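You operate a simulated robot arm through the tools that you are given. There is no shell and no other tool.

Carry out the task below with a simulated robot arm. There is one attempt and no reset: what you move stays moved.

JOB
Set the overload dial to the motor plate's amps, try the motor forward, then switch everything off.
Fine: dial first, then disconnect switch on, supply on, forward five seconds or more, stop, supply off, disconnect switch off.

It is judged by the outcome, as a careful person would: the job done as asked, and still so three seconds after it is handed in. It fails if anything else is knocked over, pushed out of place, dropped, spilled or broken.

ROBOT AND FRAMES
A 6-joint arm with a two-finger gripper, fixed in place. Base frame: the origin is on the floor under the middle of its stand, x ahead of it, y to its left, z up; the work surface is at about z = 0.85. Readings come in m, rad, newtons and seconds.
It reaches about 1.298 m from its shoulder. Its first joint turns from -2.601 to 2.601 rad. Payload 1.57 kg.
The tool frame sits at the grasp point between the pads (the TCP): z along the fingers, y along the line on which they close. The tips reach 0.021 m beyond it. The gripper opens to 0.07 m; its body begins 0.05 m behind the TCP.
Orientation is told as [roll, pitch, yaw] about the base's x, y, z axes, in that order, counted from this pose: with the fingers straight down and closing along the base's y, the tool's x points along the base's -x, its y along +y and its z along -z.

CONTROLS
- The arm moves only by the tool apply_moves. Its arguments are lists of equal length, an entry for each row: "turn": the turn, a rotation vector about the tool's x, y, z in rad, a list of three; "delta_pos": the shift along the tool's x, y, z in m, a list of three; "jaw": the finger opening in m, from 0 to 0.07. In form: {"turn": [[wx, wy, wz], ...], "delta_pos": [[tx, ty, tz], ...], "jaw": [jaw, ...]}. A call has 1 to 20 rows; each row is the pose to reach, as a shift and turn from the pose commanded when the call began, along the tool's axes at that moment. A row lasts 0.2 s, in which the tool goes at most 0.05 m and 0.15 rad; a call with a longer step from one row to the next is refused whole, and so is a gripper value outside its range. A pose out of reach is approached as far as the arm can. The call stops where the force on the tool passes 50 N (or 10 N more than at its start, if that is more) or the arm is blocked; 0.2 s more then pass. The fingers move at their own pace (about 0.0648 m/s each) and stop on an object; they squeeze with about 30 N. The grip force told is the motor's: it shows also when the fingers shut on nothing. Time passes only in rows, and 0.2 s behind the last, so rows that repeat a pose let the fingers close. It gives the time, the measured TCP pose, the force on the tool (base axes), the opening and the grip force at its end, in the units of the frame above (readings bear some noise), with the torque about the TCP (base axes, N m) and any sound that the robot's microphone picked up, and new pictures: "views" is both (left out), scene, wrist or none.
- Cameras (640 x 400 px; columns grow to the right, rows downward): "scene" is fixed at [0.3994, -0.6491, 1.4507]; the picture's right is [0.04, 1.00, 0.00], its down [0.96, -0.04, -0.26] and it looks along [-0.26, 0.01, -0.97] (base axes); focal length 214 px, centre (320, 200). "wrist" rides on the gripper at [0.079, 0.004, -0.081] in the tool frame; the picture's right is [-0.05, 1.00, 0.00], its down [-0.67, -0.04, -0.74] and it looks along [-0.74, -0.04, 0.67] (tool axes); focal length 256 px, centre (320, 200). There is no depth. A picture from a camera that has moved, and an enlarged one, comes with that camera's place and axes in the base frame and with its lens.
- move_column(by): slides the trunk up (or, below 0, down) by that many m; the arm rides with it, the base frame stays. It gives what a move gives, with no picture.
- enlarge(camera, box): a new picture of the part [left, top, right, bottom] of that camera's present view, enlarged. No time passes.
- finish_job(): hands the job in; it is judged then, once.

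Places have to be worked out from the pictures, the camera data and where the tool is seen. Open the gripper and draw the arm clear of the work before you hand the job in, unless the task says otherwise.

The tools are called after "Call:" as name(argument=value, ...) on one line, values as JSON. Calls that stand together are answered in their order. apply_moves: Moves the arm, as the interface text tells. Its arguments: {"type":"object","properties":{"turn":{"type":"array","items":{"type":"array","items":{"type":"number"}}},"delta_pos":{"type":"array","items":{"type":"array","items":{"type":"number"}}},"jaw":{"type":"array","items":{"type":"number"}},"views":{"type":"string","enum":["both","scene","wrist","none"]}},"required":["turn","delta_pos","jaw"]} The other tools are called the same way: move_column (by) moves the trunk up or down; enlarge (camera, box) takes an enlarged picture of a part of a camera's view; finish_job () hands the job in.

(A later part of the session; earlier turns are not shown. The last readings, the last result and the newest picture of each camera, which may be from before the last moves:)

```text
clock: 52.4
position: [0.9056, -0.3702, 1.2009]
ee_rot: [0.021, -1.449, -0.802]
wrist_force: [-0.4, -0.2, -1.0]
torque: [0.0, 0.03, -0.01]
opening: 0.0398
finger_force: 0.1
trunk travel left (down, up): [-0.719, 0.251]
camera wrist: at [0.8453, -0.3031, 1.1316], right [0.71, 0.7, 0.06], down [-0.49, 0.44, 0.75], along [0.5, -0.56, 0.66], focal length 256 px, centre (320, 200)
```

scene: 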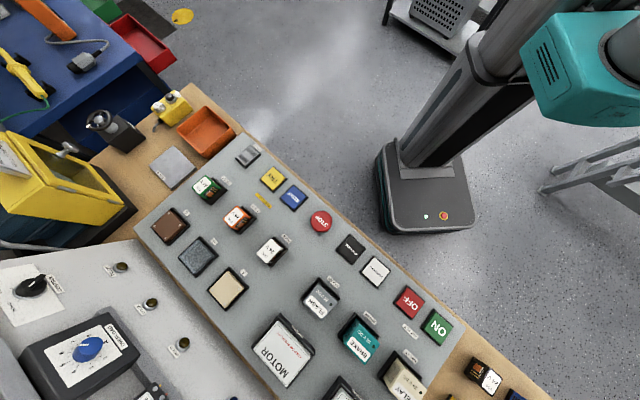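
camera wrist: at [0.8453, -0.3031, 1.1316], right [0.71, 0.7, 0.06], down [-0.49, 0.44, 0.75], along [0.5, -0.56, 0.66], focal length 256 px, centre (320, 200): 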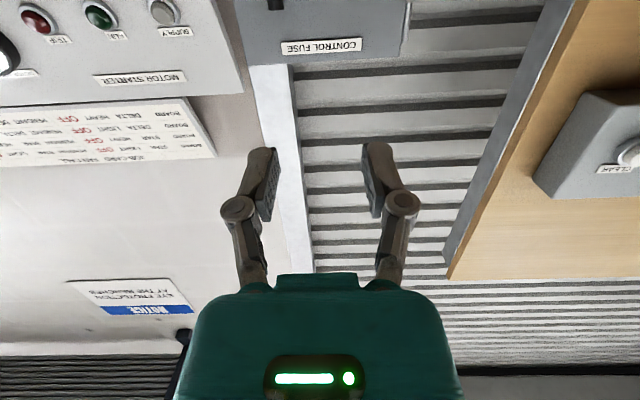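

Now tilt the tool back to vertical while moving over to the SUPPLY ON button near (0.57, −0.374).

Call:
apply_moves(turn=[[0, 0.0966, 0], [0, 0.1932, 0], [0, 0.2898, 0], [0, 0.3864, 0], [0, 0.483, 0], [0, 0.5796, 0], [0, 0.6762, 0], [0, 0.7728, 0], [0, 0.8694, 0], [0, 0.966, 0], [0, 1.0626, 0], [0, 1.1592, 0], [0, 1.2558, 0], [0, 1.3524, 0], [0, 1.449, 0]], delta_pos=[[0.0019, -0.016, -0.0155], [0.0038, -0.032, -0.031], [0.0057, -0.048, -0.0465], [0.0076, -0.064, -0.062], [0.0095, -0.08, -0.0774], [0.0114, -0.096, -0.0929], [0.0133, -0.112, -0.1084], [0.0151, -0.128, -0.1239], [0.017, -0.144, -0.1394], [0.0189, -0.16, -0.1549], [0.0208, -0.176, -0.1704], [0.0227, -0.192, -0.1858], [0.0246, -0.208, -0.2013], [0.0265, -0.224, -0.2168], [0.0284, -0.24, -0.2323]], jaw=[0.03, 0.02, 0.01, 0.0, 0.0, 0.0, 0.0, 0.0, 0.0, 0.0, 0.0, 0.0, 0.0, 0.0, 0.0])

Call:
enlarge(camera="wrist", box=[220, 0, 420, 150])

```text
clock: 55.6
position: [0.571, -0.3694, 1.0364]
ee_rot: [0.0, 0.002, -0.787]
wrist_force: [0.4, -0.1, -0.1]
torque: [0.01, 0.01, -0.05]
opening: 0.0002
finger_force: 28.7
out of reach, approached as far as the arm can: row 1, 2, 3, 4, 5, 6, 7, 8, 9, 10, 11, 12, 13, 14, 15
trunk travel left (down, up): [-0.719, 0.251]
camera wrist: at [0.5196, -0.311, 1.1185], right [0.74, 0.67, 0.0], down [0.45, -0.5, 0.74], along [0.5, -0.55, -0.67], focal length 256 px, centre (320, 200)
```

scene: 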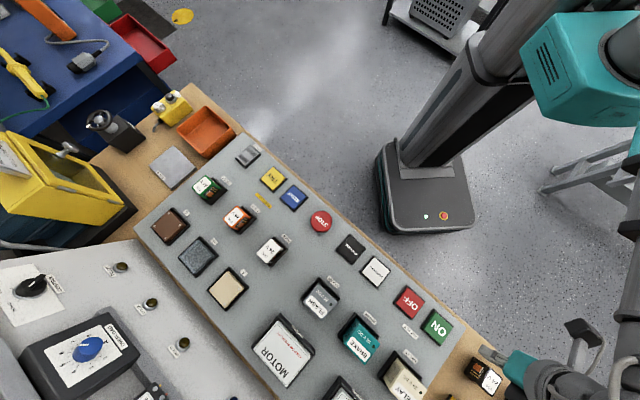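
wrist: 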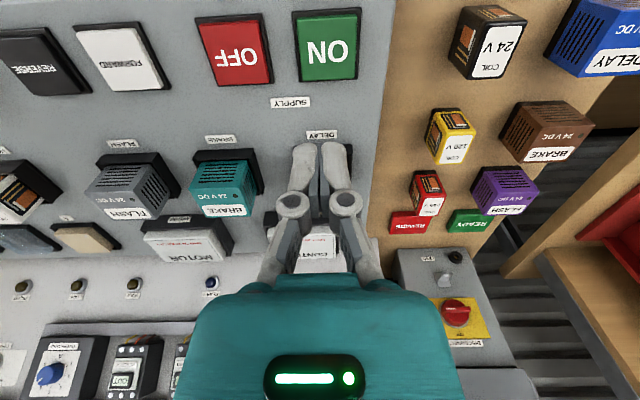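

```text
2.67 times, centred on (320, 75) of wrist
camera zoom: at [0.5196, -0.311, 1.1185], right [0.74, 0.67, 0.0], down [0.45, -0.5, 0.74], along [0.5, -0.55, -0.67], focal length 683 px, centre (320, 533)
```

zoom: 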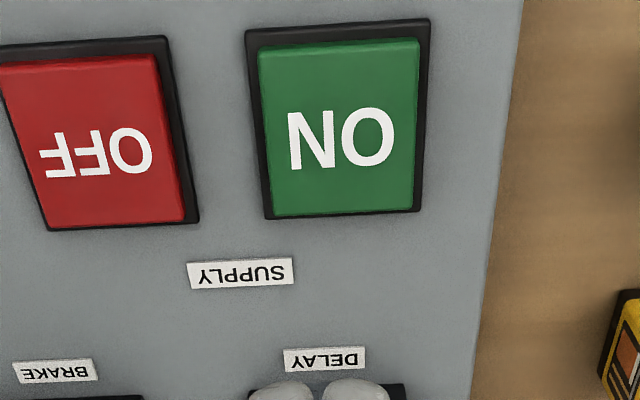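

ON button is centred about 2 mm/7 mm off my tool axis; its face is horizontal. I adjust, then lower the trunk to ~2 cm above it.

Call:
apply_moves(turn=[[0, 0, 0], [0, 0, 0]], delta_pos=[[0.002, 0.007, 0], [0.002, 0.007, 0]], jaw=[0.0, 0.0], views="none")

Call:
move_column(by=-0.12)

Call:
enlarge(camera="wrist", box=[0, 0, 640, 400])

Call:
enlarge(camera="scene", box=[360, 240, 560, 400])

```text
clock: 56.2
position: [0.5763, -0.3643, 1.0378]
ee_rot: [-0.001, 0.001, -0.785]
wrist_force: [-0.4, 0.0, 0.4]
torque: [0.01, 0.04, 0.04]
opening: 0.0001
finger_force: 28.7
trunk travel left (down, up): [-0.719, 0.251]
```

```text
clock: 57.7
position: [0.5762, -0.3644, 0.9165]
ee_rot: [0.0, 0.0, -0.786]
wrist_force: [-0.5, 0.3, -0.3]
torque: [-0.03, -0.04, -0.02]
opening: 0.0
finger_force: 28.4
trunk travel left (down, up): [-0.599, 0.371]
```

```text
1.00 times, centred on (320, 200) of wrist (not enlarged: the box is as wide or as high as the picture)
camera zoom: at [0.5234, -0.3057, 0.9983], right [0.74, 0.67, 0.0], down [0.45, -0.5, 0.74], along [0.5, -0.55, -0.67], focal length 256 px, centre (320, 200)
```

zoom: 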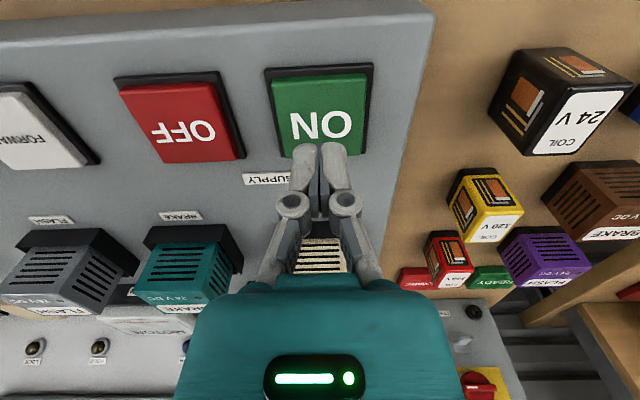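

```text
2.50 times, centred on (460, 320) of scene
camera zoom: at [0.3994, -0.6491, 1.4507], right [0.04, 1.0, 0.0], down [0.96, -0.04, -0.26], along [-0.26, 0.01, -0.97], focal length 536 px, centre (-30, -100)
```

zoom: 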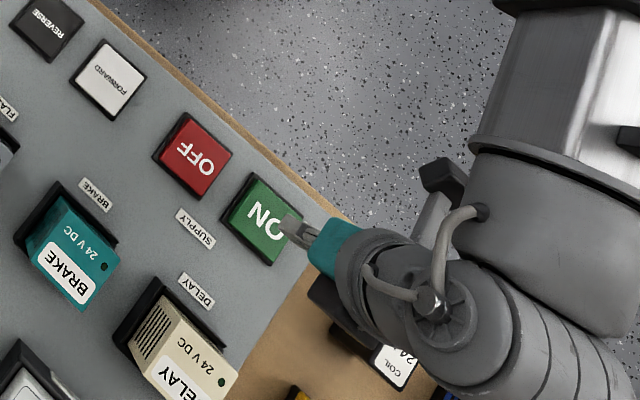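

I'll zoom to pin down the button height before pressing.

Call:
enlarge(camera="wrist", box=[240, 50, 400, 170])

Call:
enlarge(camera="scene", box=[410, 290, 490, 350])

```text
3.33 times, centred on (320, 110) of wrist
camera zoom: at [0.5234, -0.3057, 0.9983], right [0.74, 0.67, 0.0], down [0.45, -0.5, 0.74], along [0.5, -0.55, -0.67], focal length 853 px, centre (320, 500)
```

zoom: 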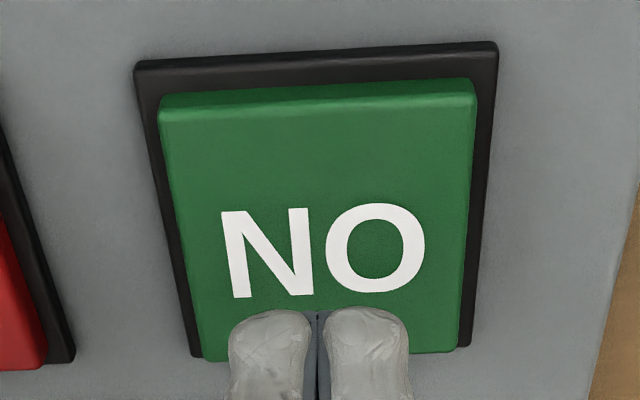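

```text
6.67 times, centred on (450, 320) of scene
camera zoom: at [0.3994, -0.6491, 1.4507], right [0.04, 1.0, 0.0], down [0.96, -0.04, -0.26], along [-0.26, 0.01, -0.97], focal length 1430 px, centre (-547, -600)
```

zoom: 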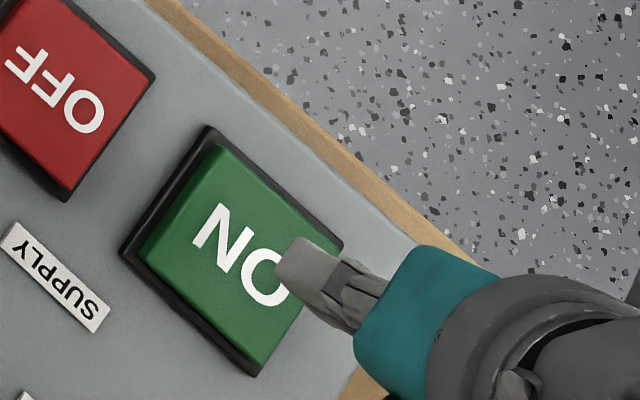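

Button top at z≈0.867 and the tool is centred over it. I lower to ~2.5 mm above, then press in small steps.

Call:
move_column(by=-0.026)

Call:
move_column(by=-0.004)

Call:
enlarge(camera="wrist", box=[0, 0, 640, 400])

```text
clock: 58.4
position: [0.5753, -0.3646, 0.8914]
ee_rot: [0.0, 0.0, -0.785]
wrist_force: [0.4, 0.0, 0.0]
torque: [0.02, 0.02, 0.02]
opening: 0.0
finger_force: 28.7
trunk travel left (down, up): [-0.573, 0.397]
```

```text
clock: 59.0
position: [0.5755, -0.3641, 0.8869]
ee_rot: [-0.001, -0.001, -0.785]
wrist_force: [0.0, 0.2, -0.5]
torque: [0.02, -0.01, 0.02]
opening: 0.0
finger_force: 28.5
trunk travel left (down, up): [-0.569, 0.401]
```

```text
1.00 times, centred on (320, 200) of wrist (not enlarged: the box is as wide or as high as the picture)
camera zoom: at [0.5234, -0.3057, 0.9683], right [0.74, 0.67, 0.0], down [0.45, -0.5, 0.74], along [0.5, -0.55, -0.67], focal length 256 px, centre (320, 200)
```

zoom: 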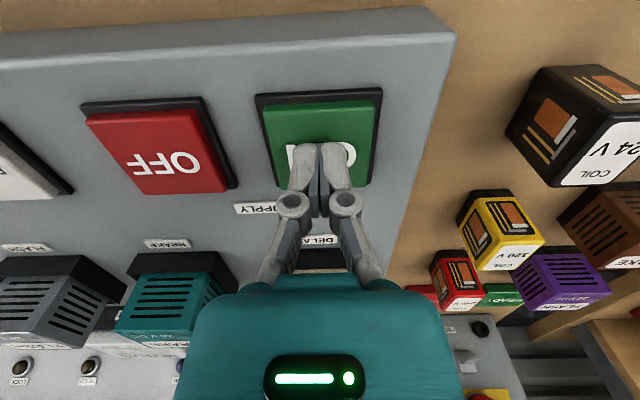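

No contact yet (tips at z≈0.866). I keep lowering in 3 mm steps.

Call:
move_column(by=-0.003)

Call:
move_column(by=-0.003)

```text
clock: 59.5
position: [0.5766, -0.3641, 0.8845]
ee_rot: [0.002, -0.002, -0.786]
wrist_force: [0.1, 0.5, -0.3]
torque: [0.02, 0.05, -0.01]
opening: 0.0
finger_force: 29.3
trunk travel left (down, up): [-0.566, 0.404]
```

```text
clock: 60.0
position: [0.5767, -0.3642, 0.8811]
ee_rot: [-0.002, -0.001, -0.786]
wrist_force: [1.1, 0.5, 0.8]
torque: [-0.04, -0.01, 0.02]
opening: 0.006
finger_force: 28.9
trunk travel left (down, up): [-0.563, 0.407]
```

The finger opening reads 6 mm all at once, so let me look at the tip before going on.

Call:
enlarge(camera="wrist", box=[220, 80, 420, 230])

Call:
enlarge(camera="scene", box=[410, 290, 490, 350])

```text
2.67 times, centred on (320, 155) of wrist
camera zoom: at [0.5234, -0.3057, 0.9623], right [0.74, 0.67, 0.0], down [0.45, -0.5, 0.74], along [0.5, -0.55, -0.67], focal length 683 px, centre (320, 320)
```

zoom: 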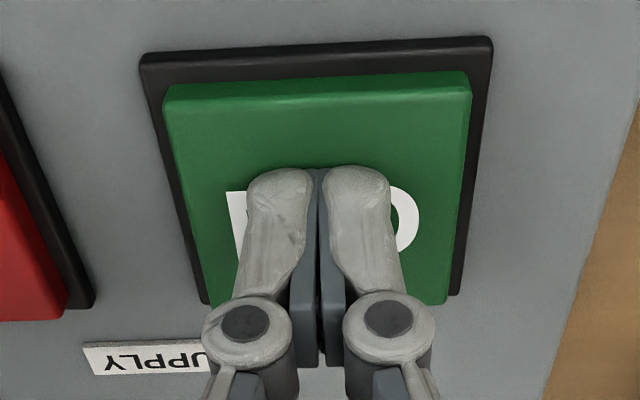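

```text
6.67 times, centred on (450, 320) of scene
camera zoom: at [0.3994, -0.6491, 1.4507], right [0.04, 1.0, 0.0], down [0.96, -0.04, -0.26], along [-0.26, 0.01, -0.97], focal length 1430 px, centre (-547, -600)
```

zoom: 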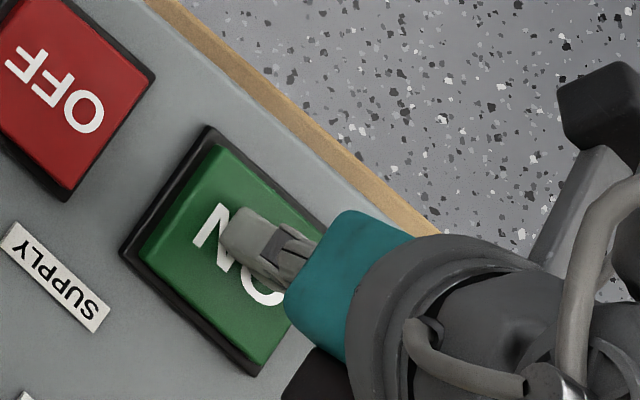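

The tips are just touching the button. I continue pressing by 2 mm steps and watch the force.

Call:
move_column(by=-0.002)

Call:
move_column(by=-0.002)

```text
clock: 60.5
position: [0.5752, -0.364, 0.8793]
ee_rot: [0.0, 0.0, -0.785]
wrist_force: [1.0, 0.1, 2.5]
torque: [-0.04, -0.01, -0.03]
opening: 0.0062
finger_force: 28.7
trunk travel left (down, up): [-0.561, 0.409]
heard: click
```

```text
clock: 61.0
position: [0.5757, -0.3645, 0.8773]
ee_rot: [0.001, 0.001, -0.785]
wrist_force: [0.5, -0.3, 3.3]
torque: [-0.03, -0.01, -0.02]
opening: 0.0059
finger_force: 28.8
trunk travel left (down, up): [-0.559, 0.411]
```

A click was heard — the supply button was pressed. I lift off and check that the supply indicator is in.

Call:
move_column(by=0.07)

Call:
enlarge(camera="wrist", box=[0, 0, 640, 400])

Call:
enlarge(camera="scene", box=[0, 230, 200, 400])

```text
clock: 62.1
position: [0.5755, -0.3647, 0.9482]
ee_rot: [0.0, -0.001, -0.785]
wrist_force: [0.1, 0.7, -0.1]
torque: [0.02, -0.03, 0.03]
opening: 0.0001
finger_force: 28.5
trunk travel left (down, up): [-0.629, 0.341]
```

```text
1.00 times, centred on (320, 200) of wrist (not enlarged: the box is as wide or as high as the picture)
camera zoom: at [0.5235, -0.3057, 1.0283], right [0.74, 0.67, 0.0], down [0.45, -0.5, 0.74], along [0.5, -0.55, -0.67], focal length 256 px, centre (320, 200)
```

zoom: 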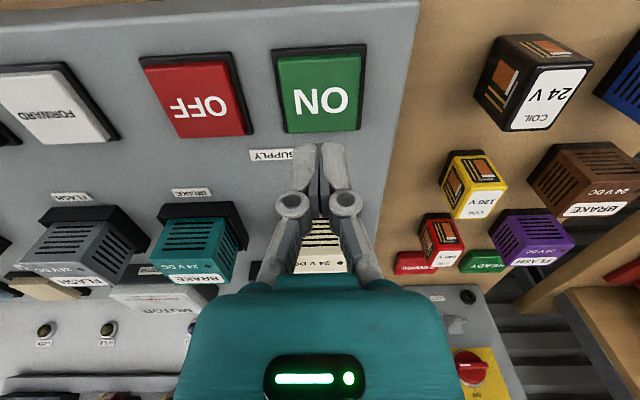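

```text
2.35 times, centred on (100, 315) of scene
camera zoom: at [0.3994, -0.6491, 1.4507], right [0.04, 1.0, 0.0], down [0.96, -0.04, -0.26], along [-0.26, 0.01, -0.97], focal length 505 px, centre (838, -71)
```

zoom: 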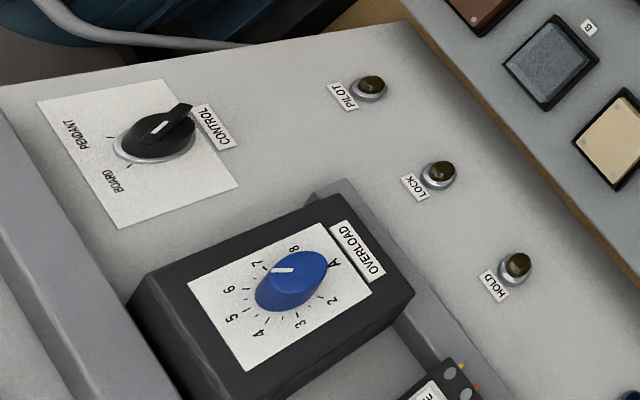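

Next is FORWARD (white), at about s=0.667, w=−0.044. I raise, move sideways along the button row, and look again — also at the contactor displays.

Call:
move_column(by=0.09)

Call:
apply_moves(turn=[[0, 0, 0], [0, 0, 0], [0, 0, 0], [0, 0, 0], [0, 0, 0], [0, 0, 0]], delta_pos=[[0, -0.033, 0], [0, -0.066, 0], [0, -0.099, 0], [0, -0.132, 0], [0, -0.165, 0], [0, -0.193, 0]], jaw=[0.0, 0.0, 0.0, 0.0, 0.0, 0.0], views="wrist")

Call:
enlarge(camera="wrist", box=[220, 0, 420, 150])

Call:
enlarge(camera="wrist", box=[400, 200, 600, 400])

```text
clock: 63.4
position: [0.5765, -0.364, 1.0382]
ee_rot: [0.0, 0.001, -0.785]
wrist_force: [-1.1, -0.5, 0.1]
torque: [0.0, 0.01, 0.01]
opening: 0.0001
finger_force: 28.9
trunk travel left (down, up): [-0.719, 0.251]
```

```text
clock: 64.8
position: [0.4385, -0.5007, 1.0373]
ee_rot: [0.0, 0.0, -0.784]
wrist_force: [0.7, 0.5, 0.4]
torque: [-0.01, 0.02, 0.05]
opening: 0.0
finger_force: 28.3
trunk travel left (down, up): [-0.719, 0.251]
camera wrist: at [0.3863, -0.4428, 1.1183], right [0.74, 0.67, 0.0], down [0.45, -0.5, 0.74], along [0.5, -0.55, -0.67], focal length 256 px, centre (320, 200)
```

wrist: 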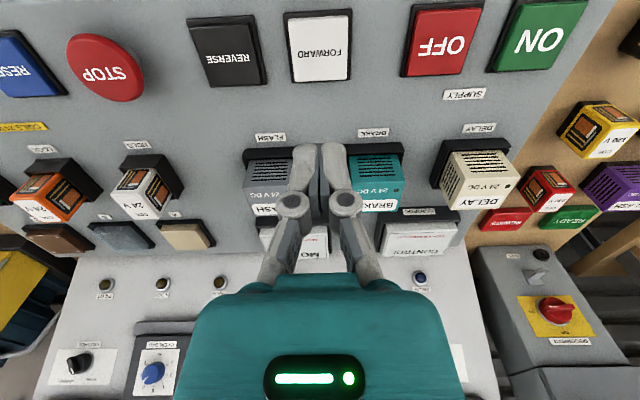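

```text
2.67 times, centred on (320, 75) of wrist
camera zoom: at [0.3863, -0.4428, 1.1183], right [0.74, 0.67, 0.0], down [0.45, -0.5, 0.74], along [0.5, -0.55, -0.67], focal length 683 px, centre (320, 533)
```

zoom: 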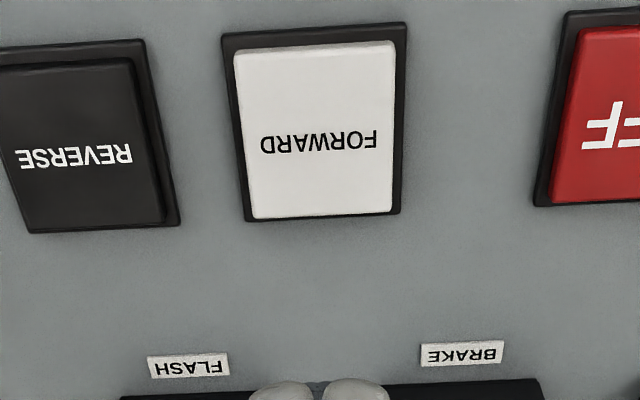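

```text
2.00 times, centred on (500, 300) of wrist
camera zoom: at [0.3863, -0.4428, 1.1183], right [0.74, 0.67, 0.0], down [0.45, -0.5, 0.74], along [0.5, -0.55, -0.67], focal length 512 px, centre (-40, 0)
```

zoom: 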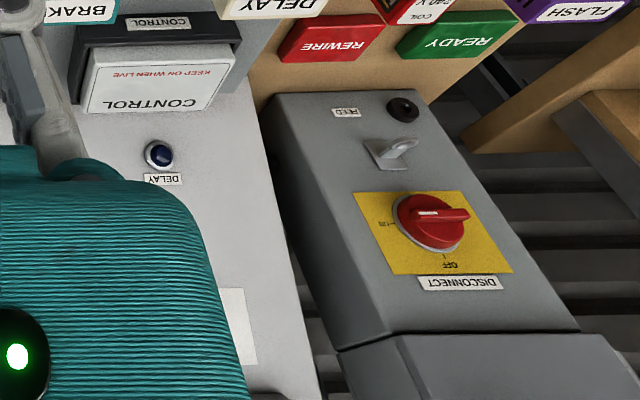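

FORWARD is centred under the tool. Before pressing, I tilt the camera up briefly to verify the SUPPLY contactor/lamp state.

Call:
apply_moves(turn=[[0, -0.14, 0], [0, -0.28, 0], [0, -0.42, 0], [0, -0.56, 0], [0, -0.7, 0]], delta_pos=[[0, 0, 0], [0, 0, 0], [0, 0, 0], [0, 0, 0], [0, 0, 0]], jaw=[0.0, 0.0, 0.0, 0.0, 0.0], views="wrist")

Call:
enlarge(camera="wrist", box=[180, 20, 440, 200])

```text
clock: 66.0
position: [0.4414, -0.5002, 1.0821]
ee_rot: [-0.001, -0.701, -0.785]
wrist_force: [-1.0, 0.1, -0.2]
torque: [0.01, 0.01, -0.01]
opening: 0.0
finger_force: 28.6
out of reach, approached as far as the arm can: row 2, 3, 4, 5
trunk travel left (down, up): [-0.719, 0.251]
camera wrist: at [0.365, -0.4174, 1.0919], right [0.73, 0.68, 0.03], down [0.0, -0.04, 1.0], along [0.68, -0.73, -0.03], focal length 256 px, centre (320, 200)
```

wrist: 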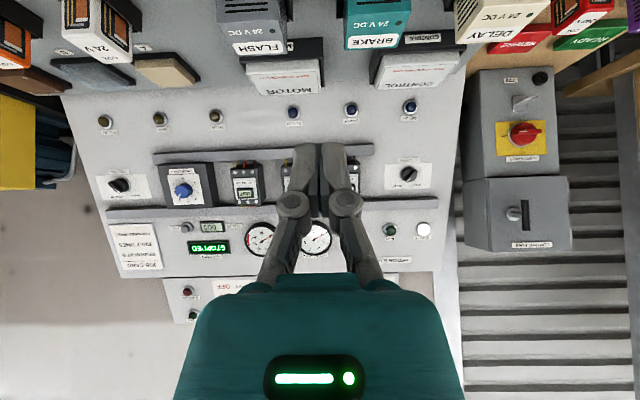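

```text
2.22 times, centred on (310, 110) of wrist
camera zoom: at [0.365, -0.4174, 1.0919], right [0.73, 0.68, 0.03], down [0.0, -0.04, 1.0], along [0.68, -0.73, -0.03], focal length 569 px, centre (342, 400)
```

zoom: 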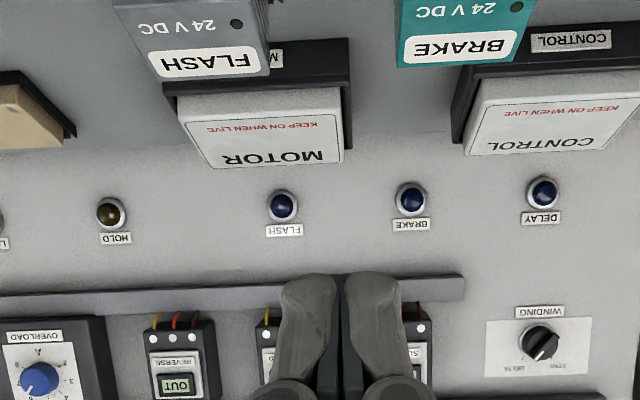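

The SUPPLY lamp looks lit and the rotation display shows STOPPED. Zooming to confirm and take the baseline.

Call:
enlarge(camera="wrist", box=[350, 180, 450, 270])

Call:
enlarge(camera="wrist", box=[160, 140, 290, 270])

```text
4.44 times, centred on (400, 225) of wrist
camera zoom: at [0.365, -0.4174, 1.0919], right [0.73, 0.68, 0.03], down [0.0, -0.04, 1.0], along [0.68, -0.73, -0.03], focal length 1138 px, centre (-36, 89)
```

zoom: 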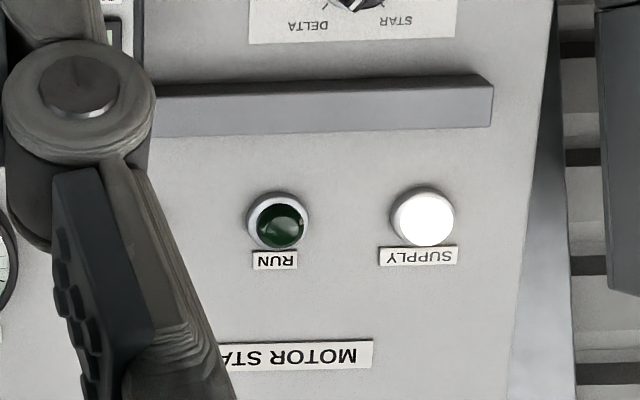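

```text
3.08 times, centred on (225, 205) of wrist
camera zoom: at [0.365, -0.4174, 1.0919], right [0.73, 0.68, 0.03], down [0.0, -0.04, 1.0], along [0.68, -0.73, -0.03], focal length 788 px, centre (612, 185)
```

zoom: 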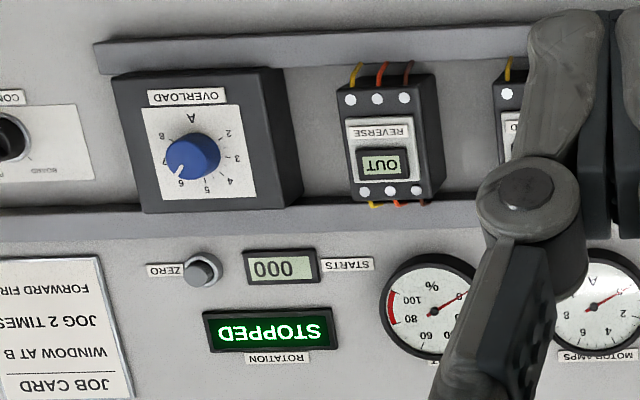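

Supply is live (lamp lit, STOPPED, dial at 6). I bring the tool back to vertical over FORWARD and lower to just above the button.

Call:
apply_moves(turn=[[0, 0.14, 0], [0, 0.28, 0], [0, 0.42, 0], [0, 0.56, 0], [0, 0.7, 0], [0, 0.7, 0]], delta_pos=[[0, 0, 0], [0, 0, 0], [0, 0, 0], [0, 0, 0], [0, 0, 0], [0, 0, 0]], jaw=[0.0, 0.0, 0.0, 0.0, 0.0, 0.0], views="wrist")

Call:
move_column(by=-0.12)

Call:
enlarge(camera="wrist", box=[220, 50, 420, 200])

```text
clock: 67.4
position: [0.4398, -0.4995, 1.0379]
ee_rot: [0.0, 0.002, -0.787]
wrist_force: [-1.2, 0.4, -0.6]
torque: [-0.03, 0.01, -0.05]
opening: 0.0002
finger_force: 28.2
out of reach, approached as far as the arm can: row 1, 2, 3, 4, 5, 6
trunk travel left (down, up): [-0.719, 0.251]
camera wrist: at [0.3864, -0.4408, 1.1184], right [0.74, 0.67, 0.0], down [0.45, -0.5, 0.74], along [0.5, -0.55, -0.67], focal length 256 px, centre (320, 200)
```

wrist: 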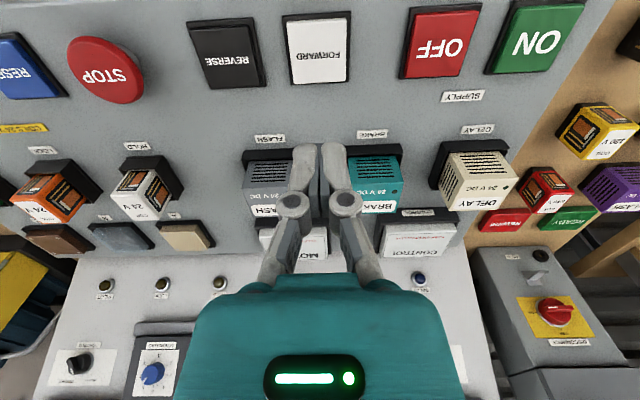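

```text
clock: 68.9
position: [0.4377, -0.4997, 0.9176]
ee_rot: [0.0, -0.001, -0.785]
wrist_force: [-0.7, 0.2, -0.9]
torque: [0.0, 0.01, 0.01]
opening: 0.0002
finger_force: 28.0
trunk travel left (down, up): [-0.599, 0.371]
```

```text
2.67 times, centred on (320, 125) of wrist
camera zoom: at [0.3864, -0.4409, 0.9984], right [0.74, 0.67, 0.0], down [0.45, -0.5, 0.74], along [0.5, -0.55, -0.67], focal length 683 px, centre (320, 400)
```

zoom: 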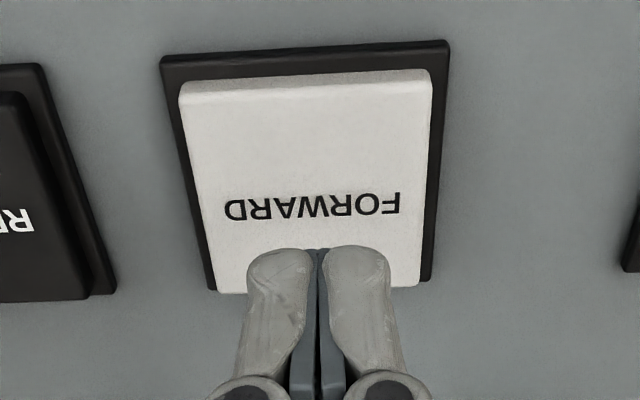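

Centred over FORWARD. I lower to near contact, then press until the click.

Call:
move_column(by=-0.034)

Call:
move_column(by=-0.005)

```text
clock: 69.6
position: [0.4396, -0.4998, 0.8839]
ee_rot: [0.001, 0.0, -0.785]
wrist_force: [-0.6, -0.5, 0.4]
torque: [-0.01, 0.01, -0.01]
opening: 0.0002
finger_force: 28.4
trunk travel left (down, up): [-0.565, 0.405]
```

```text
clock: 70.2
position: [0.4388, -0.4984, 0.8786]
ee_rot: [-0.001, -0.001, -0.786]
wrist_force: [1.3, -0.6, 2.6]
torque: [0.0, -0.01, -0.03]
opening: 0.0059
finger_force: 28.8
trunk travel left (down, up): [-0.56, 0.41]
heard: click
```

Click heard: FORWARD is pressed. I hold it while watching the scene, in case the motor only runs while held.

Call:
move_column(by=-0.001)

Call:
apply_moves(turn=[[0, 0, 0], [0, 0, 0], [0, 0, 0], [0, 0, 0], [0, 0, 0]], delta_pos=[[0, 0, 0], [0, 0, 0], [0, 0, 0], [0, 0, 0], [0, 0, 0]], jaw=[0, 0, 0, 0, 0])

Call:
enlarge(camera="scene", box=[0, 100, 140, 240])

Call:
enlarge(camera="scene", box=[70, 240, 220, 400])

```text
clock: 70.7
position: [0.4381, -0.4999, 0.878]
ee_rot: [0.001, 0.001, -0.785]
wrist_force: [0.8, -0.7, 3.8]
torque: [0.03, 0.0, -0.01]
opening: 0.0061
finger_force: 28.3
trunk travel left (down, up): [-0.559, 0.411]
```

```text
clock: 71.9
position: [0.4382, -0.4983, 0.8773]
ee_rot: [0.002, -0.001, -0.786]
wrist_force: [0.2, 0.3, 3.2]
torque: [-0.04, 0.02, 0.03]
opening: 0.0058
finger_force: 28.4
trunk travel left (down, up): [-0.559, 0.411]
camera wrist: at [0.3863, -0.4408, 0.9584], right [0.74, 0.67, 0.0], down [0.45, -0.5, 0.74], along [0.5, -0.55, -0.67], focal length 256 px, centre (320, 200)
```

scene: 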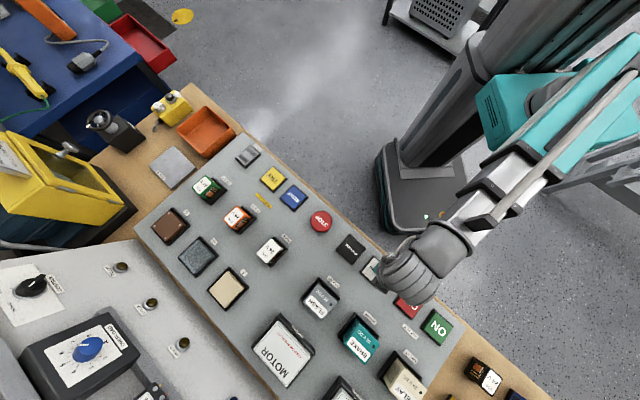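
wrist: 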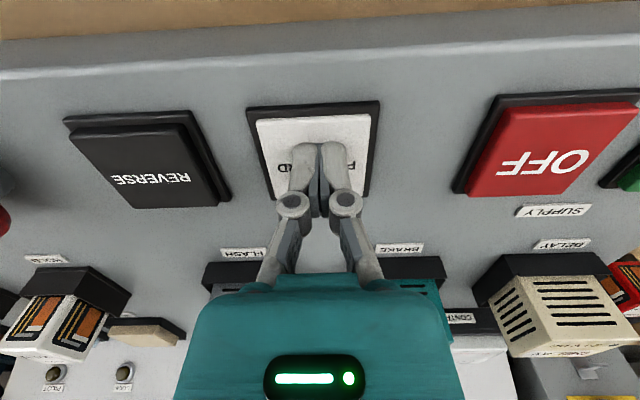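

```text
2.86 times, centred on (70, 170) of scene
camera zoom: at [0.3994, -0.6491, 1.4507], right [0.04, 1.0, 0.0], down [0.96, -0.04, -0.26], along [-0.26, 0.01, -0.97], focal length 613 px, centre (1034, 286)
```

zoom: 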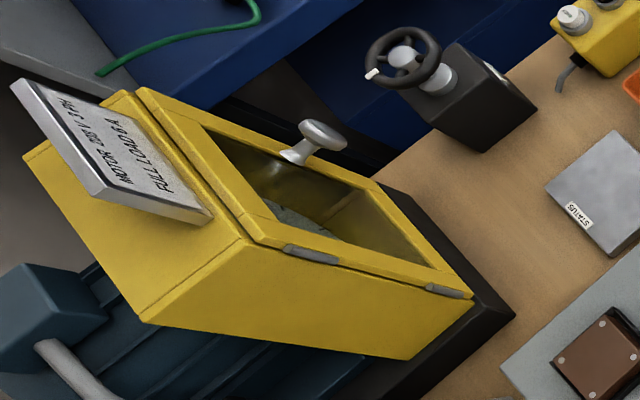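

```text
2.50 times, centred on (145, 320) of scene
camera zoom: at [0.3994, -0.6491, 1.4507], right [0.04, 1.0, 0.0], down [0.96, -0.04, -0.26], along [-0.26, 0.01, -0.97], focal length 536 px, centre (758, -100)
```

zoom: 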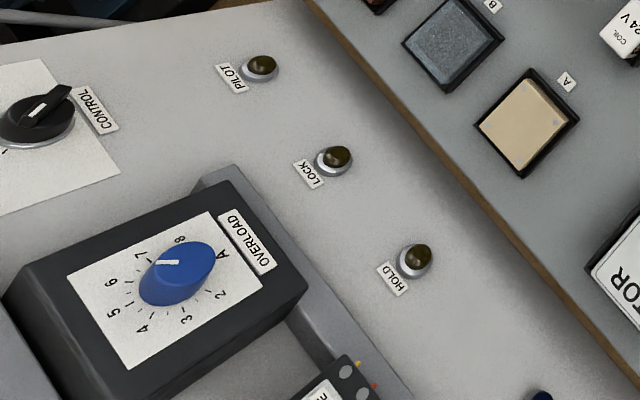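

Can't see the rotation display from here. I keep holding FORWARD past six seconds.

Call:
apply_moves(turn=[[0, 0, 0], [0, 0, 0], [0, 0, 0], [0, 0, 0], [0, 0, 0], [0, 0, 0], [0, 0, 0], [0, 0, 0], [0, 0, 0], [0, 0, 0], [0, 0, 0], [0, 0, 0], [0, 0, 0], [0, 0, 0], [0, 0, 0], [0, 0, 0], [0, 0, 0], [0, 0, 0], [0, 0, 0], [0, 0, 0]], delta_pos=[[0, 0, 0], [0, 0, 0], [0, 0, 0], [0, 0, 0], [0, 0, 0], [0, 0, 0], [0, 0, 0], [0, 0, 0], [0, 0, 0], [0, 0, 0], [0, 0, 0], [0, 0, 0], [0, 0, 0], [0, 0, 0], [0, 0, 0], [0, 0, 0], [0, 0, 0], [0, 0, 0], [0, 0, 0], [0, 0, 0]], jaw=[0, 0, 0, 0, 0, 0, 0, 0, 0, 0, 0, 0, 0, 0, 0, 0, 0, 0, 0, 0], views="none")

Call:
apply_moves(turn=[[0, 0, 0], [0, 0, 0], [0, 0, 0], [0, 0, 0], [0, 0, 0]], delta_pos=[[0, 0, 0], [0, 0, 0], [0, 0, 0], [0, 0, 0], [0, 0, 0]], jaw=[0, 0, 0, 0, 0], views="none")

Call:
move_column(by=0.08)

Call:
enlarge(camera="wrist", box=[0, 0, 640, 400])

```text
clock: 76.1
position: [0.4391, -0.4999, 0.8768]
ee_rot: [0.0, 0.0, -0.785]
wrist_force: [0.3, -0.2, 3.9]
torque: [-0.01, 0.0, -0.02]
opening: 0.0058
finger_force: 28.5
trunk travel left (down, up): [-0.559, 0.411]
```

```text
clock: 77.3
position: [0.4394, -0.5002, 0.8779]
ee_rot: [-0.001, 0.0, -0.785]
wrist_force: [-0.6, 0.8, 3.6]
torque: [-0.01, -0.02, 0.02]
opening: 0.006
finger_force: 28.6
trunk travel left (down, up): [-0.559, 0.411]
```

```text
clock: 78.5
position: [0.439, -0.4998, 0.9574]
ee_rot: [-0.001, 0.0, -0.786]
wrist_force: [0.6, 0.0, 0.0]
torque: [0.01, -0.01, 0.03]
opening: 0.0
finger_force: 28.6
trunk travel left (down, up): [-0.639, 0.331]
```

```text
1.00 times, centred on (320, 200) of wrist (not enlarged: the box is as wide or as high as the picture)
camera zoom: at [0.3865, -0.4409, 1.0383], right [0.74, 0.67, 0.0], down [0.45, -0.5, 0.74], along [0.5, -0.55, -0.67], focal length 256 px, centre (320, 200)
```

zoom: 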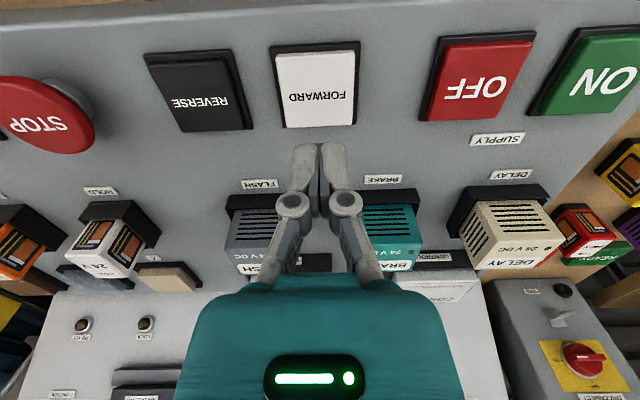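

Released after ~7 s. I tilt the camera up quickly to see whether the motor ran and is still running.

Call:
apply_moves(turn=[[0, -0.14, 0], [0, -0.28, 0], [0, -0.42, 0], [0, -0.56, 0], [0, -0.7, 0]], delta_pos=[[0, 0, 0], [0, 0, 0], [0, 0, 0], [0, 0, 0], [0, 0, 0]], jaw=[0.0, 0.0, 0.0, 0.0, 0.0], views="wrist")

Call:
enlarge(camera="wrist", box=[140, 120, 300, 260])

Call:
enlarge(camera="wrist", box=[330, 120, 460, 260])

```text
clock: 79.7
position: [0.4401, -0.4981, 1.0009]
ee_rot: [-0.001, -0.703, -0.784]
wrist_force: [-0.2, -0.3, 0.4]
torque: [0.02, 0.01, 0.02]
opening: 0.0002
finger_force: 28.5
out of reach, approached as far as the arm can: row 2, 3, 4, 5
trunk travel left (down, up): [-0.639, 0.331]
camera wrist: at [0.3625, -0.416, 1.0119], right [0.73, 0.68, 0.03], down [0.0, -0.04, 1.0], along [0.68, -0.73, -0.03], focal length 256 px, centre (320, 200)
```

wrist: 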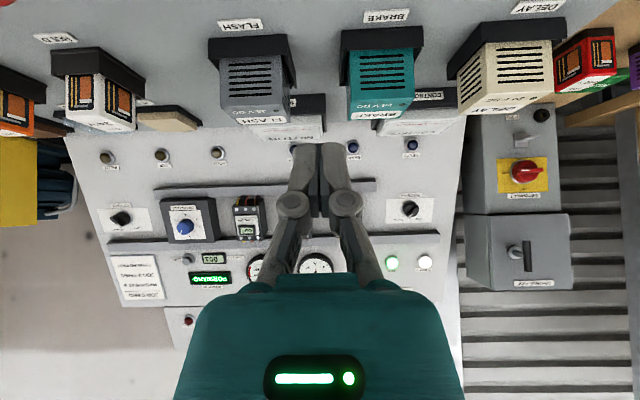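

```text
2.86 times, centred on (220, 190) of wrist
camera zoom: at [0.3625, -0.416, 1.0119], right [0.73, 0.68, 0.03], down [0.0, -0.04, 1.0], along [0.68, -0.73, -0.03], focal length 731 px, centre (606, 229)
```

zoom: 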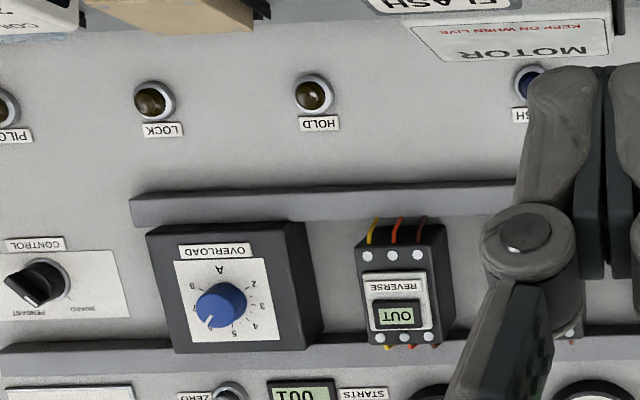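

```text
2.86 times, centred on (395, 190) of wrist
camera zoom: at [0.3625, -0.416, 1.0119], right [0.73, 0.68, 0.03], down [0.0, -0.04, 1.0], along [0.68, -0.73, -0.03], focal length 731 px, centre (106, 229)
```

zoom: 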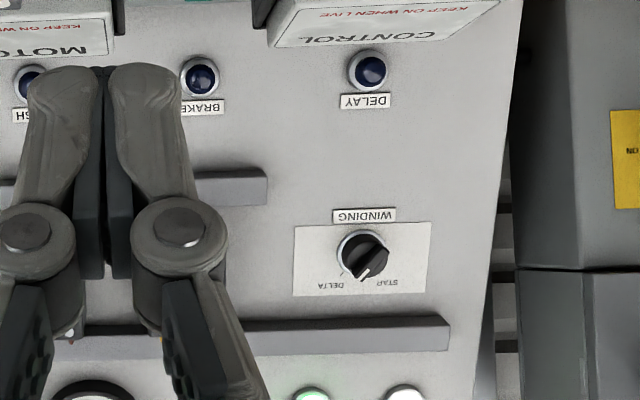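

It works: RUN lamp is lit, STARTS shows 001 and the display reads FORWARD — it latched, already >8 s running. Now I return to vertical while moving over to STOP.

Call:
enlarge(camera="wrist", box=[160, 230, 440, 300])

Call:
apply_moves(turn=[[0, 0.117, 0], [0, 0.234, 0], [0, 0.351, 0], [0, 0.468, 0], [0, 0.585, 0], [0, 0.7, 0], [0, 0.7, 0]], delta_pos=[[0, -0.032, 0], [0, -0.064, 0], [0, -0.096, 0], [0, -0.128, 0], [0, -0.16, 0], [0, -0.192, 0], [0, -0.192, 0]], jaw=[0.0, 0.0, 0.0, 0.0, 0.0, 0.0, 0.0], views="wrist")

Call:
enlarge(camera="wrist", box=[220, 20, 420, 170])

```text
2.29 times, centred on (300, 265) of wrist
camera zoom: at [0.3625, -0.416, 1.0119], right [0.73, 0.68, 0.03], down [0.0, -0.04, 1.0], along [0.68, -0.73, -0.03], focal length 585 px, centre (366, 51)
```

zoom: 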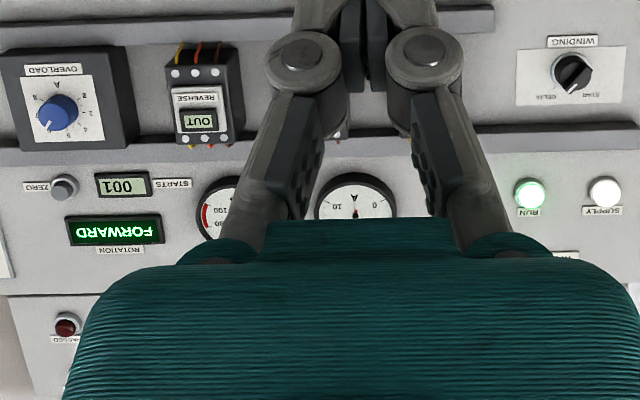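

```text
clock: 81.3
position: [0.3035, -0.6315, 0.9583]
ee_rot: [-0.001, 0.001, -0.786]
wrist_force: [0.5, -0.3, -0.9]
torque: [0.05, 0.01, 0.01]
opening: 0.0001
finger_force: 28.6
out of reach, approached as far as the arm can: row 1, 2, 3, 4, 5, 6, 7
trunk travel left (down, up): [-0.639, 0.331]
camera wrist: at [0.2507, -0.5738, 1.0384], right [0.74, 0.67, 0.0], down [0.45, -0.5, 0.74], along [0.5, -0.55, -0.67], focal length 256 px, centre (320, 200)
```

wrist: 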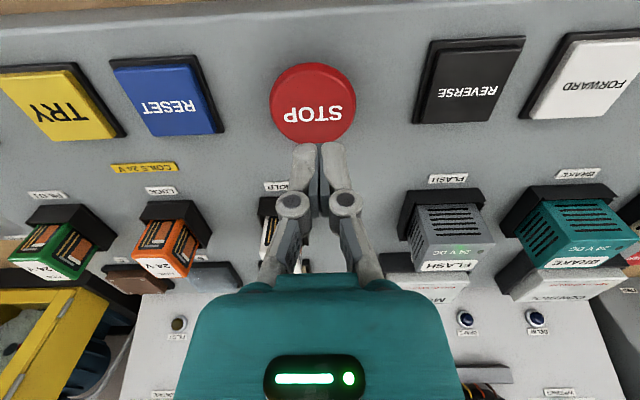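

```text
2.67 times, centred on (320, 95) of wrist
camera zoom: at [0.2507, -0.5738, 1.0384], right [0.74, 0.67, 0.0], down [0.45, -0.5, 0.74], along [0.5, -0.55, -0.67], focal length 683 px, centre (320, 480)
```

zoom: 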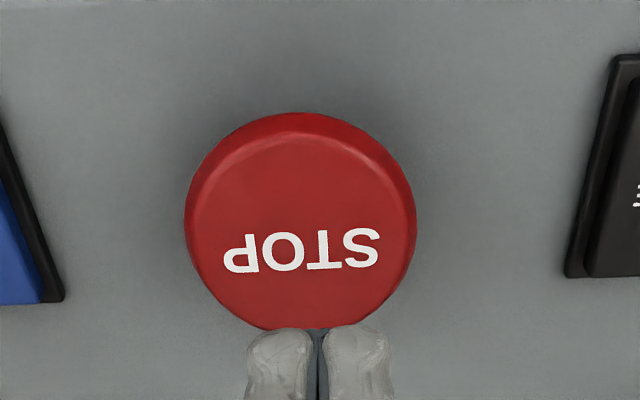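

STOP is nearly under the tool (≈8 mm further, 5 mm left). I adjust and lower toward it.

Call:
apply_moves(turn=[[0, 0, 0], [0, 0, 0]], delta_pos=[[-0.008, -0.0055, 0], [-0.008, -0.0055, 0]], jaw=[0.0, 0.0], views="none")

Call:
move_column(by=-0.04)

Call:
enlarge(camera="wrist", box=[220, 60, 420, 210])

```text
clock: 81.9
position: [0.305, -0.6419, 0.9577]
ee_rot: [-0.001, 0.0, -0.785]
wrist_force: [-0.9, 0.6, -0.1]
torque: [-0.01, 0.0, 0.0]
opening: 0.0
finger_force: 28.6
trunk travel left (down, up): [-0.639, 0.331]
```

```text
clock: 82.7
position: [0.3062, -0.641, 0.9181]
ee_rot: [-0.001, 0.001, -0.785]
wrist_force: [0.4, -0.8, 0.0]
torque: [-0.01, 0.0, -0.03]
opening: 0.0
finger_force: 28.9
trunk travel left (down, up): [-0.599, 0.371]
```

```text
2.67 times, centred on (320, 135) of wrist
camera zoom: at [0.2534, -0.5831, 0.9983], right [0.74, 0.67, 0.0], down [0.45, -0.5, 0.74], along [0.5, -0.55, -0.67], focal length 683 px, centre (320, 373)
```

zoom: 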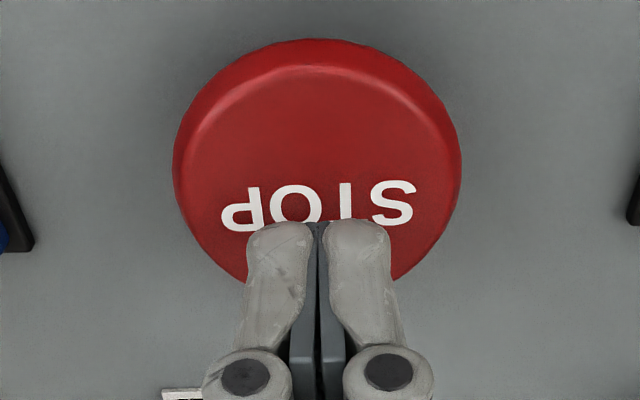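

STOP's top is at about z≈0.873 and the tips are well over it. I press down in steps until the click.

Call:
move_column(by=-0.022)

Call:
move_column(by=-0.006)

```text
clock: 83.4
position: [0.3066, -0.6412, 0.8971]
ee_rot: [0.001, -0.001, -0.786]
wrist_force: [2.2, -5.4, 18.5]
torque: [-0.12, -0.06, 0.0]
opening: 0.0061
finger_force: 28.2
trunk travel left (down, up): [-0.577, 0.393]
heard: click
```

```text
clock: 83.8
position: [0.3059, -0.6415, 0.8943]
ee_rot: [-0.001, -0.006, -0.786]
wrist_force: [1.1, -1.3, 45.5]
torque: [0.03, 0.01, 0.04]
opening: 0.0061
finger_force: 28.5
trunk travel left (down, up): [-0.573, 0.397]
stopped: the force on the tool passed its limit at 57 N (the readings are from after the stop); the commanded pose is now the measured one
```

STOP clicked (bottomed out on the second step). I lift off and check the motor state.

Call:
move_column(by=0.07)

Call:
apply_moves(turn=[[0, -0.14, 0], [0, -0.28, 0], [0, -0.42, 0], [0, -0.56, 0], [0, -0.7, 0]], delta_pos=[[0, 0.03, 0], [0, 0.06, 0], [0, 0.09, 0], [0, 0.12, 0], [0, 0.15, 0]], jaw=[0.0, 0.0, 0.0, 0.0, 0.0])

Call:
enlarge(camera="wrist", box=[140, 200, 300, 300])

Call:
enlarge(camera="wrist", box=[360, 180, 480, 290])

Call:
enlarge(camera="scene", box=[240, 170, 400, 290])

```text
clock: 84.9
position: [0.3073, -0.6431, 0.9621]
ee_rot: [-0.002, -0.005, -0.785]
wrist_force: [-0.2, 0.2, 0.2]
torque: [0.03, -0.03, -0.01]
opening: 0.0
finger_force: 28.4
trunk travel left (down, up): [-0.643, 0.327]
```

```text
clock: 86.1
position: [0.4112, -0.5381, 1.0062]
ee_rot: [-0.003, -0.704, -0.783]
wrist_force: [-0.5, 0.6, 0.1]
torque: [0.01, -0.01, 0.0]
opening: 0.0
finger_force: 29.0
out of reach, approached as far as the arm can: row 2, 3, 4, 5
trunk travel left (down, up): [-0.643, 0.327]
camera wrist: at [0.3351, -0.4555, 1.016], right [0.73, 0.68, 0.03], down [-0.01, -0.04, 1.0], along [0.68, -0.73, -0.03], focal length 256 px, centre (320, 200)
```

scene: 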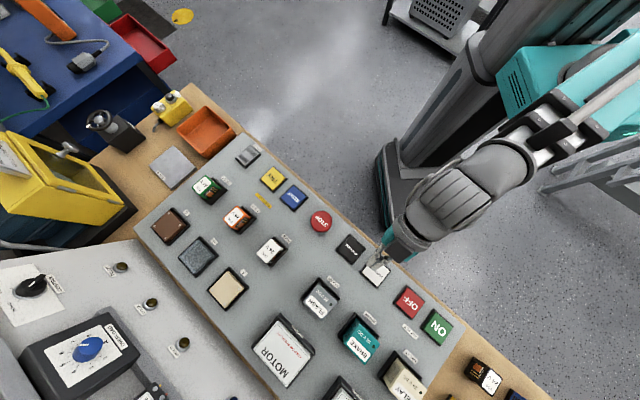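
wrist: 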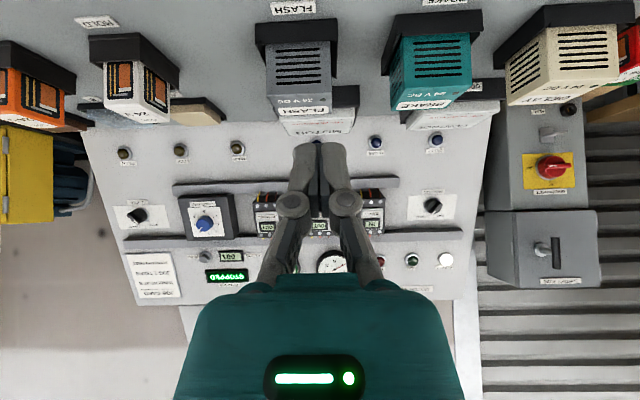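

```text
4.00 times, centred on (220, 250) of wrist
camera zoom: at [0.3351, -0.4555, 1.016], right [0.73, 0.68, 0.03], down [-0.01, -0.04, 1.0], along [0.68, -0.73, -0.03], focal length 1024 px, centre (720, 0)
```

zoom: 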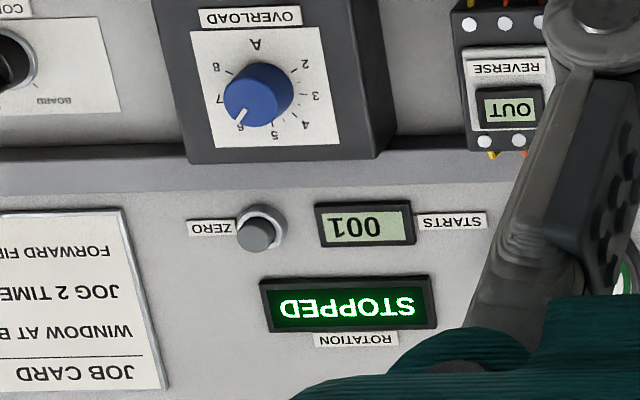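

```text
3.64 times, centred on (420, 235) of wrist
camera zoom: at [0.3351, -0.4555, 1.016], right [0.73, 0.68, 0.03], down [-0.01, -0.04, 1.0], along [0.68, -0.73, -0.03], focal length 931 px, centre (-44, 73)
```

zoom: 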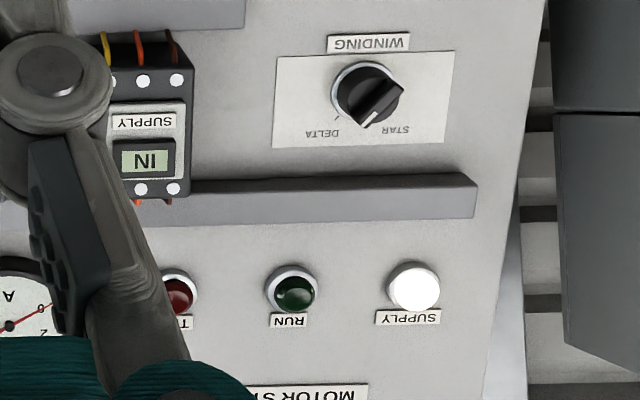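

```text
3.33 times, centred on (320, 230) of scene
camera zoom: at [0.3994, -0.6491, 1.4507], right [0.04, 1.0, 0.0], down [0.96, -0.04, -0.26], along [-0.26, 0.01, -0.97], focal length 715 px, centre (320, 100)
```

zoom: 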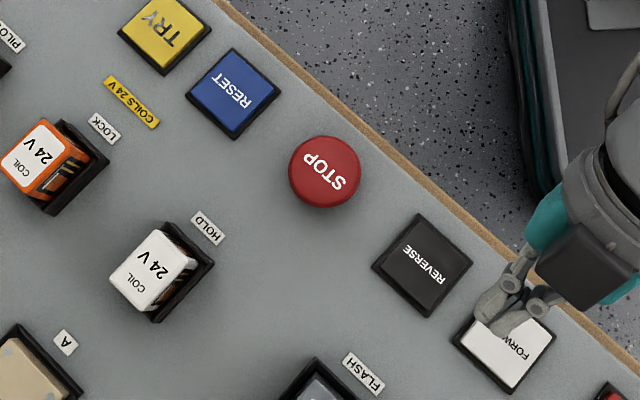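

Motor STOPPED, SUPPLY still IN. Next is SUPPLY OFF (red), at about s=0.6645, w=+0.063. I return to vertical while moving over it.

Call:
apply_moves(turn=[[0, 0.117, 0], [0, 0.234, 0], [0, 0.351, 0], [0, 0.468, 0], [0, 0.585, 0], [0, 0.703, 0], [0, 0.703, 0]], delta_pos=[[0.001, 0.025, -0.001], [0.002, 0.05, -0.002], [0.003, 0.075, -0.003], [0.004, 0.1, -0.004], [0.005, 0.125, -0.0044], [0.0052, 0.152, -0.0044], [0.0052, 0.152, -0.0044]], jaw=[0.0, 0.0, 0.0, 0.0, 0.0, 0.0, 0.0], views="wrist")

Call:
enlarge(camera="wrist", box=[220, 20, 420, 170])

```text
clock: 87.7
position: [0.5135, -0.4239, 0.9614]
ee_rot: [-0.002, 0.001, -0.783]
wrist_force: [0.2, -0.1, 0.1]
torque: [-0.01, -0.01, 0.02]
opening: 0.0
finger_force: 28.4
out of reach, approached as far as the arm can: row 1, 2, 3, 4, 5, 6, 7
trunk travel left (down, up): [-0.643, 0.327]
camera wrist: at [0.4613, -0.3664, 1.0424], right [0.74, 0.67, 0.0], down [0.45, -0.5, 0.74], along [0.5, -0.55, -0.67], focal length 256 px, centre (320, 200)
```

wrist: 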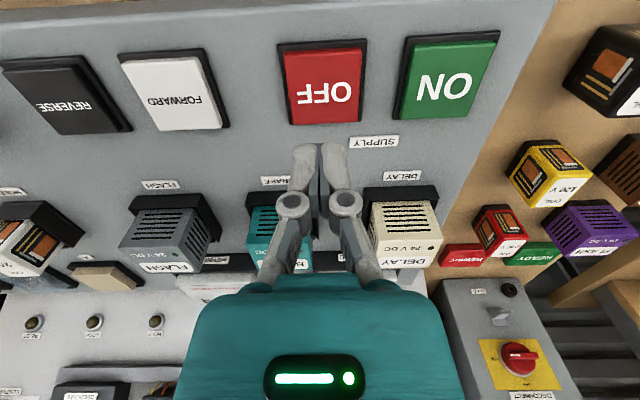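

```text
2.67 times, centred on (320, 95) of wrist
camera zoom: at [0.4613, -0.3664, 1.0424], right [0.74, 0.67, 0.0], down [0.45, -0.5, 0.74], along [0.5, -0.55, -0.67], focal length 683 px, centre (320, 480)
```

zoom: 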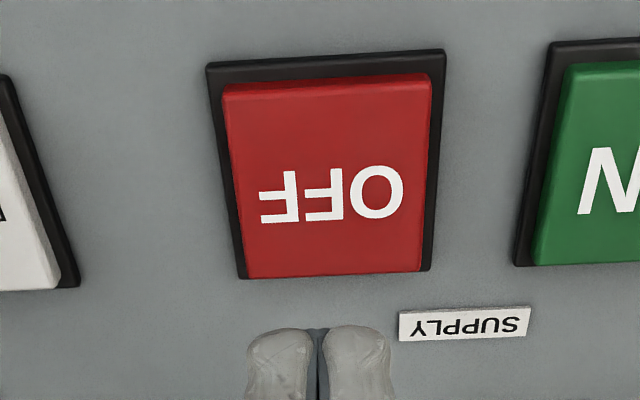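

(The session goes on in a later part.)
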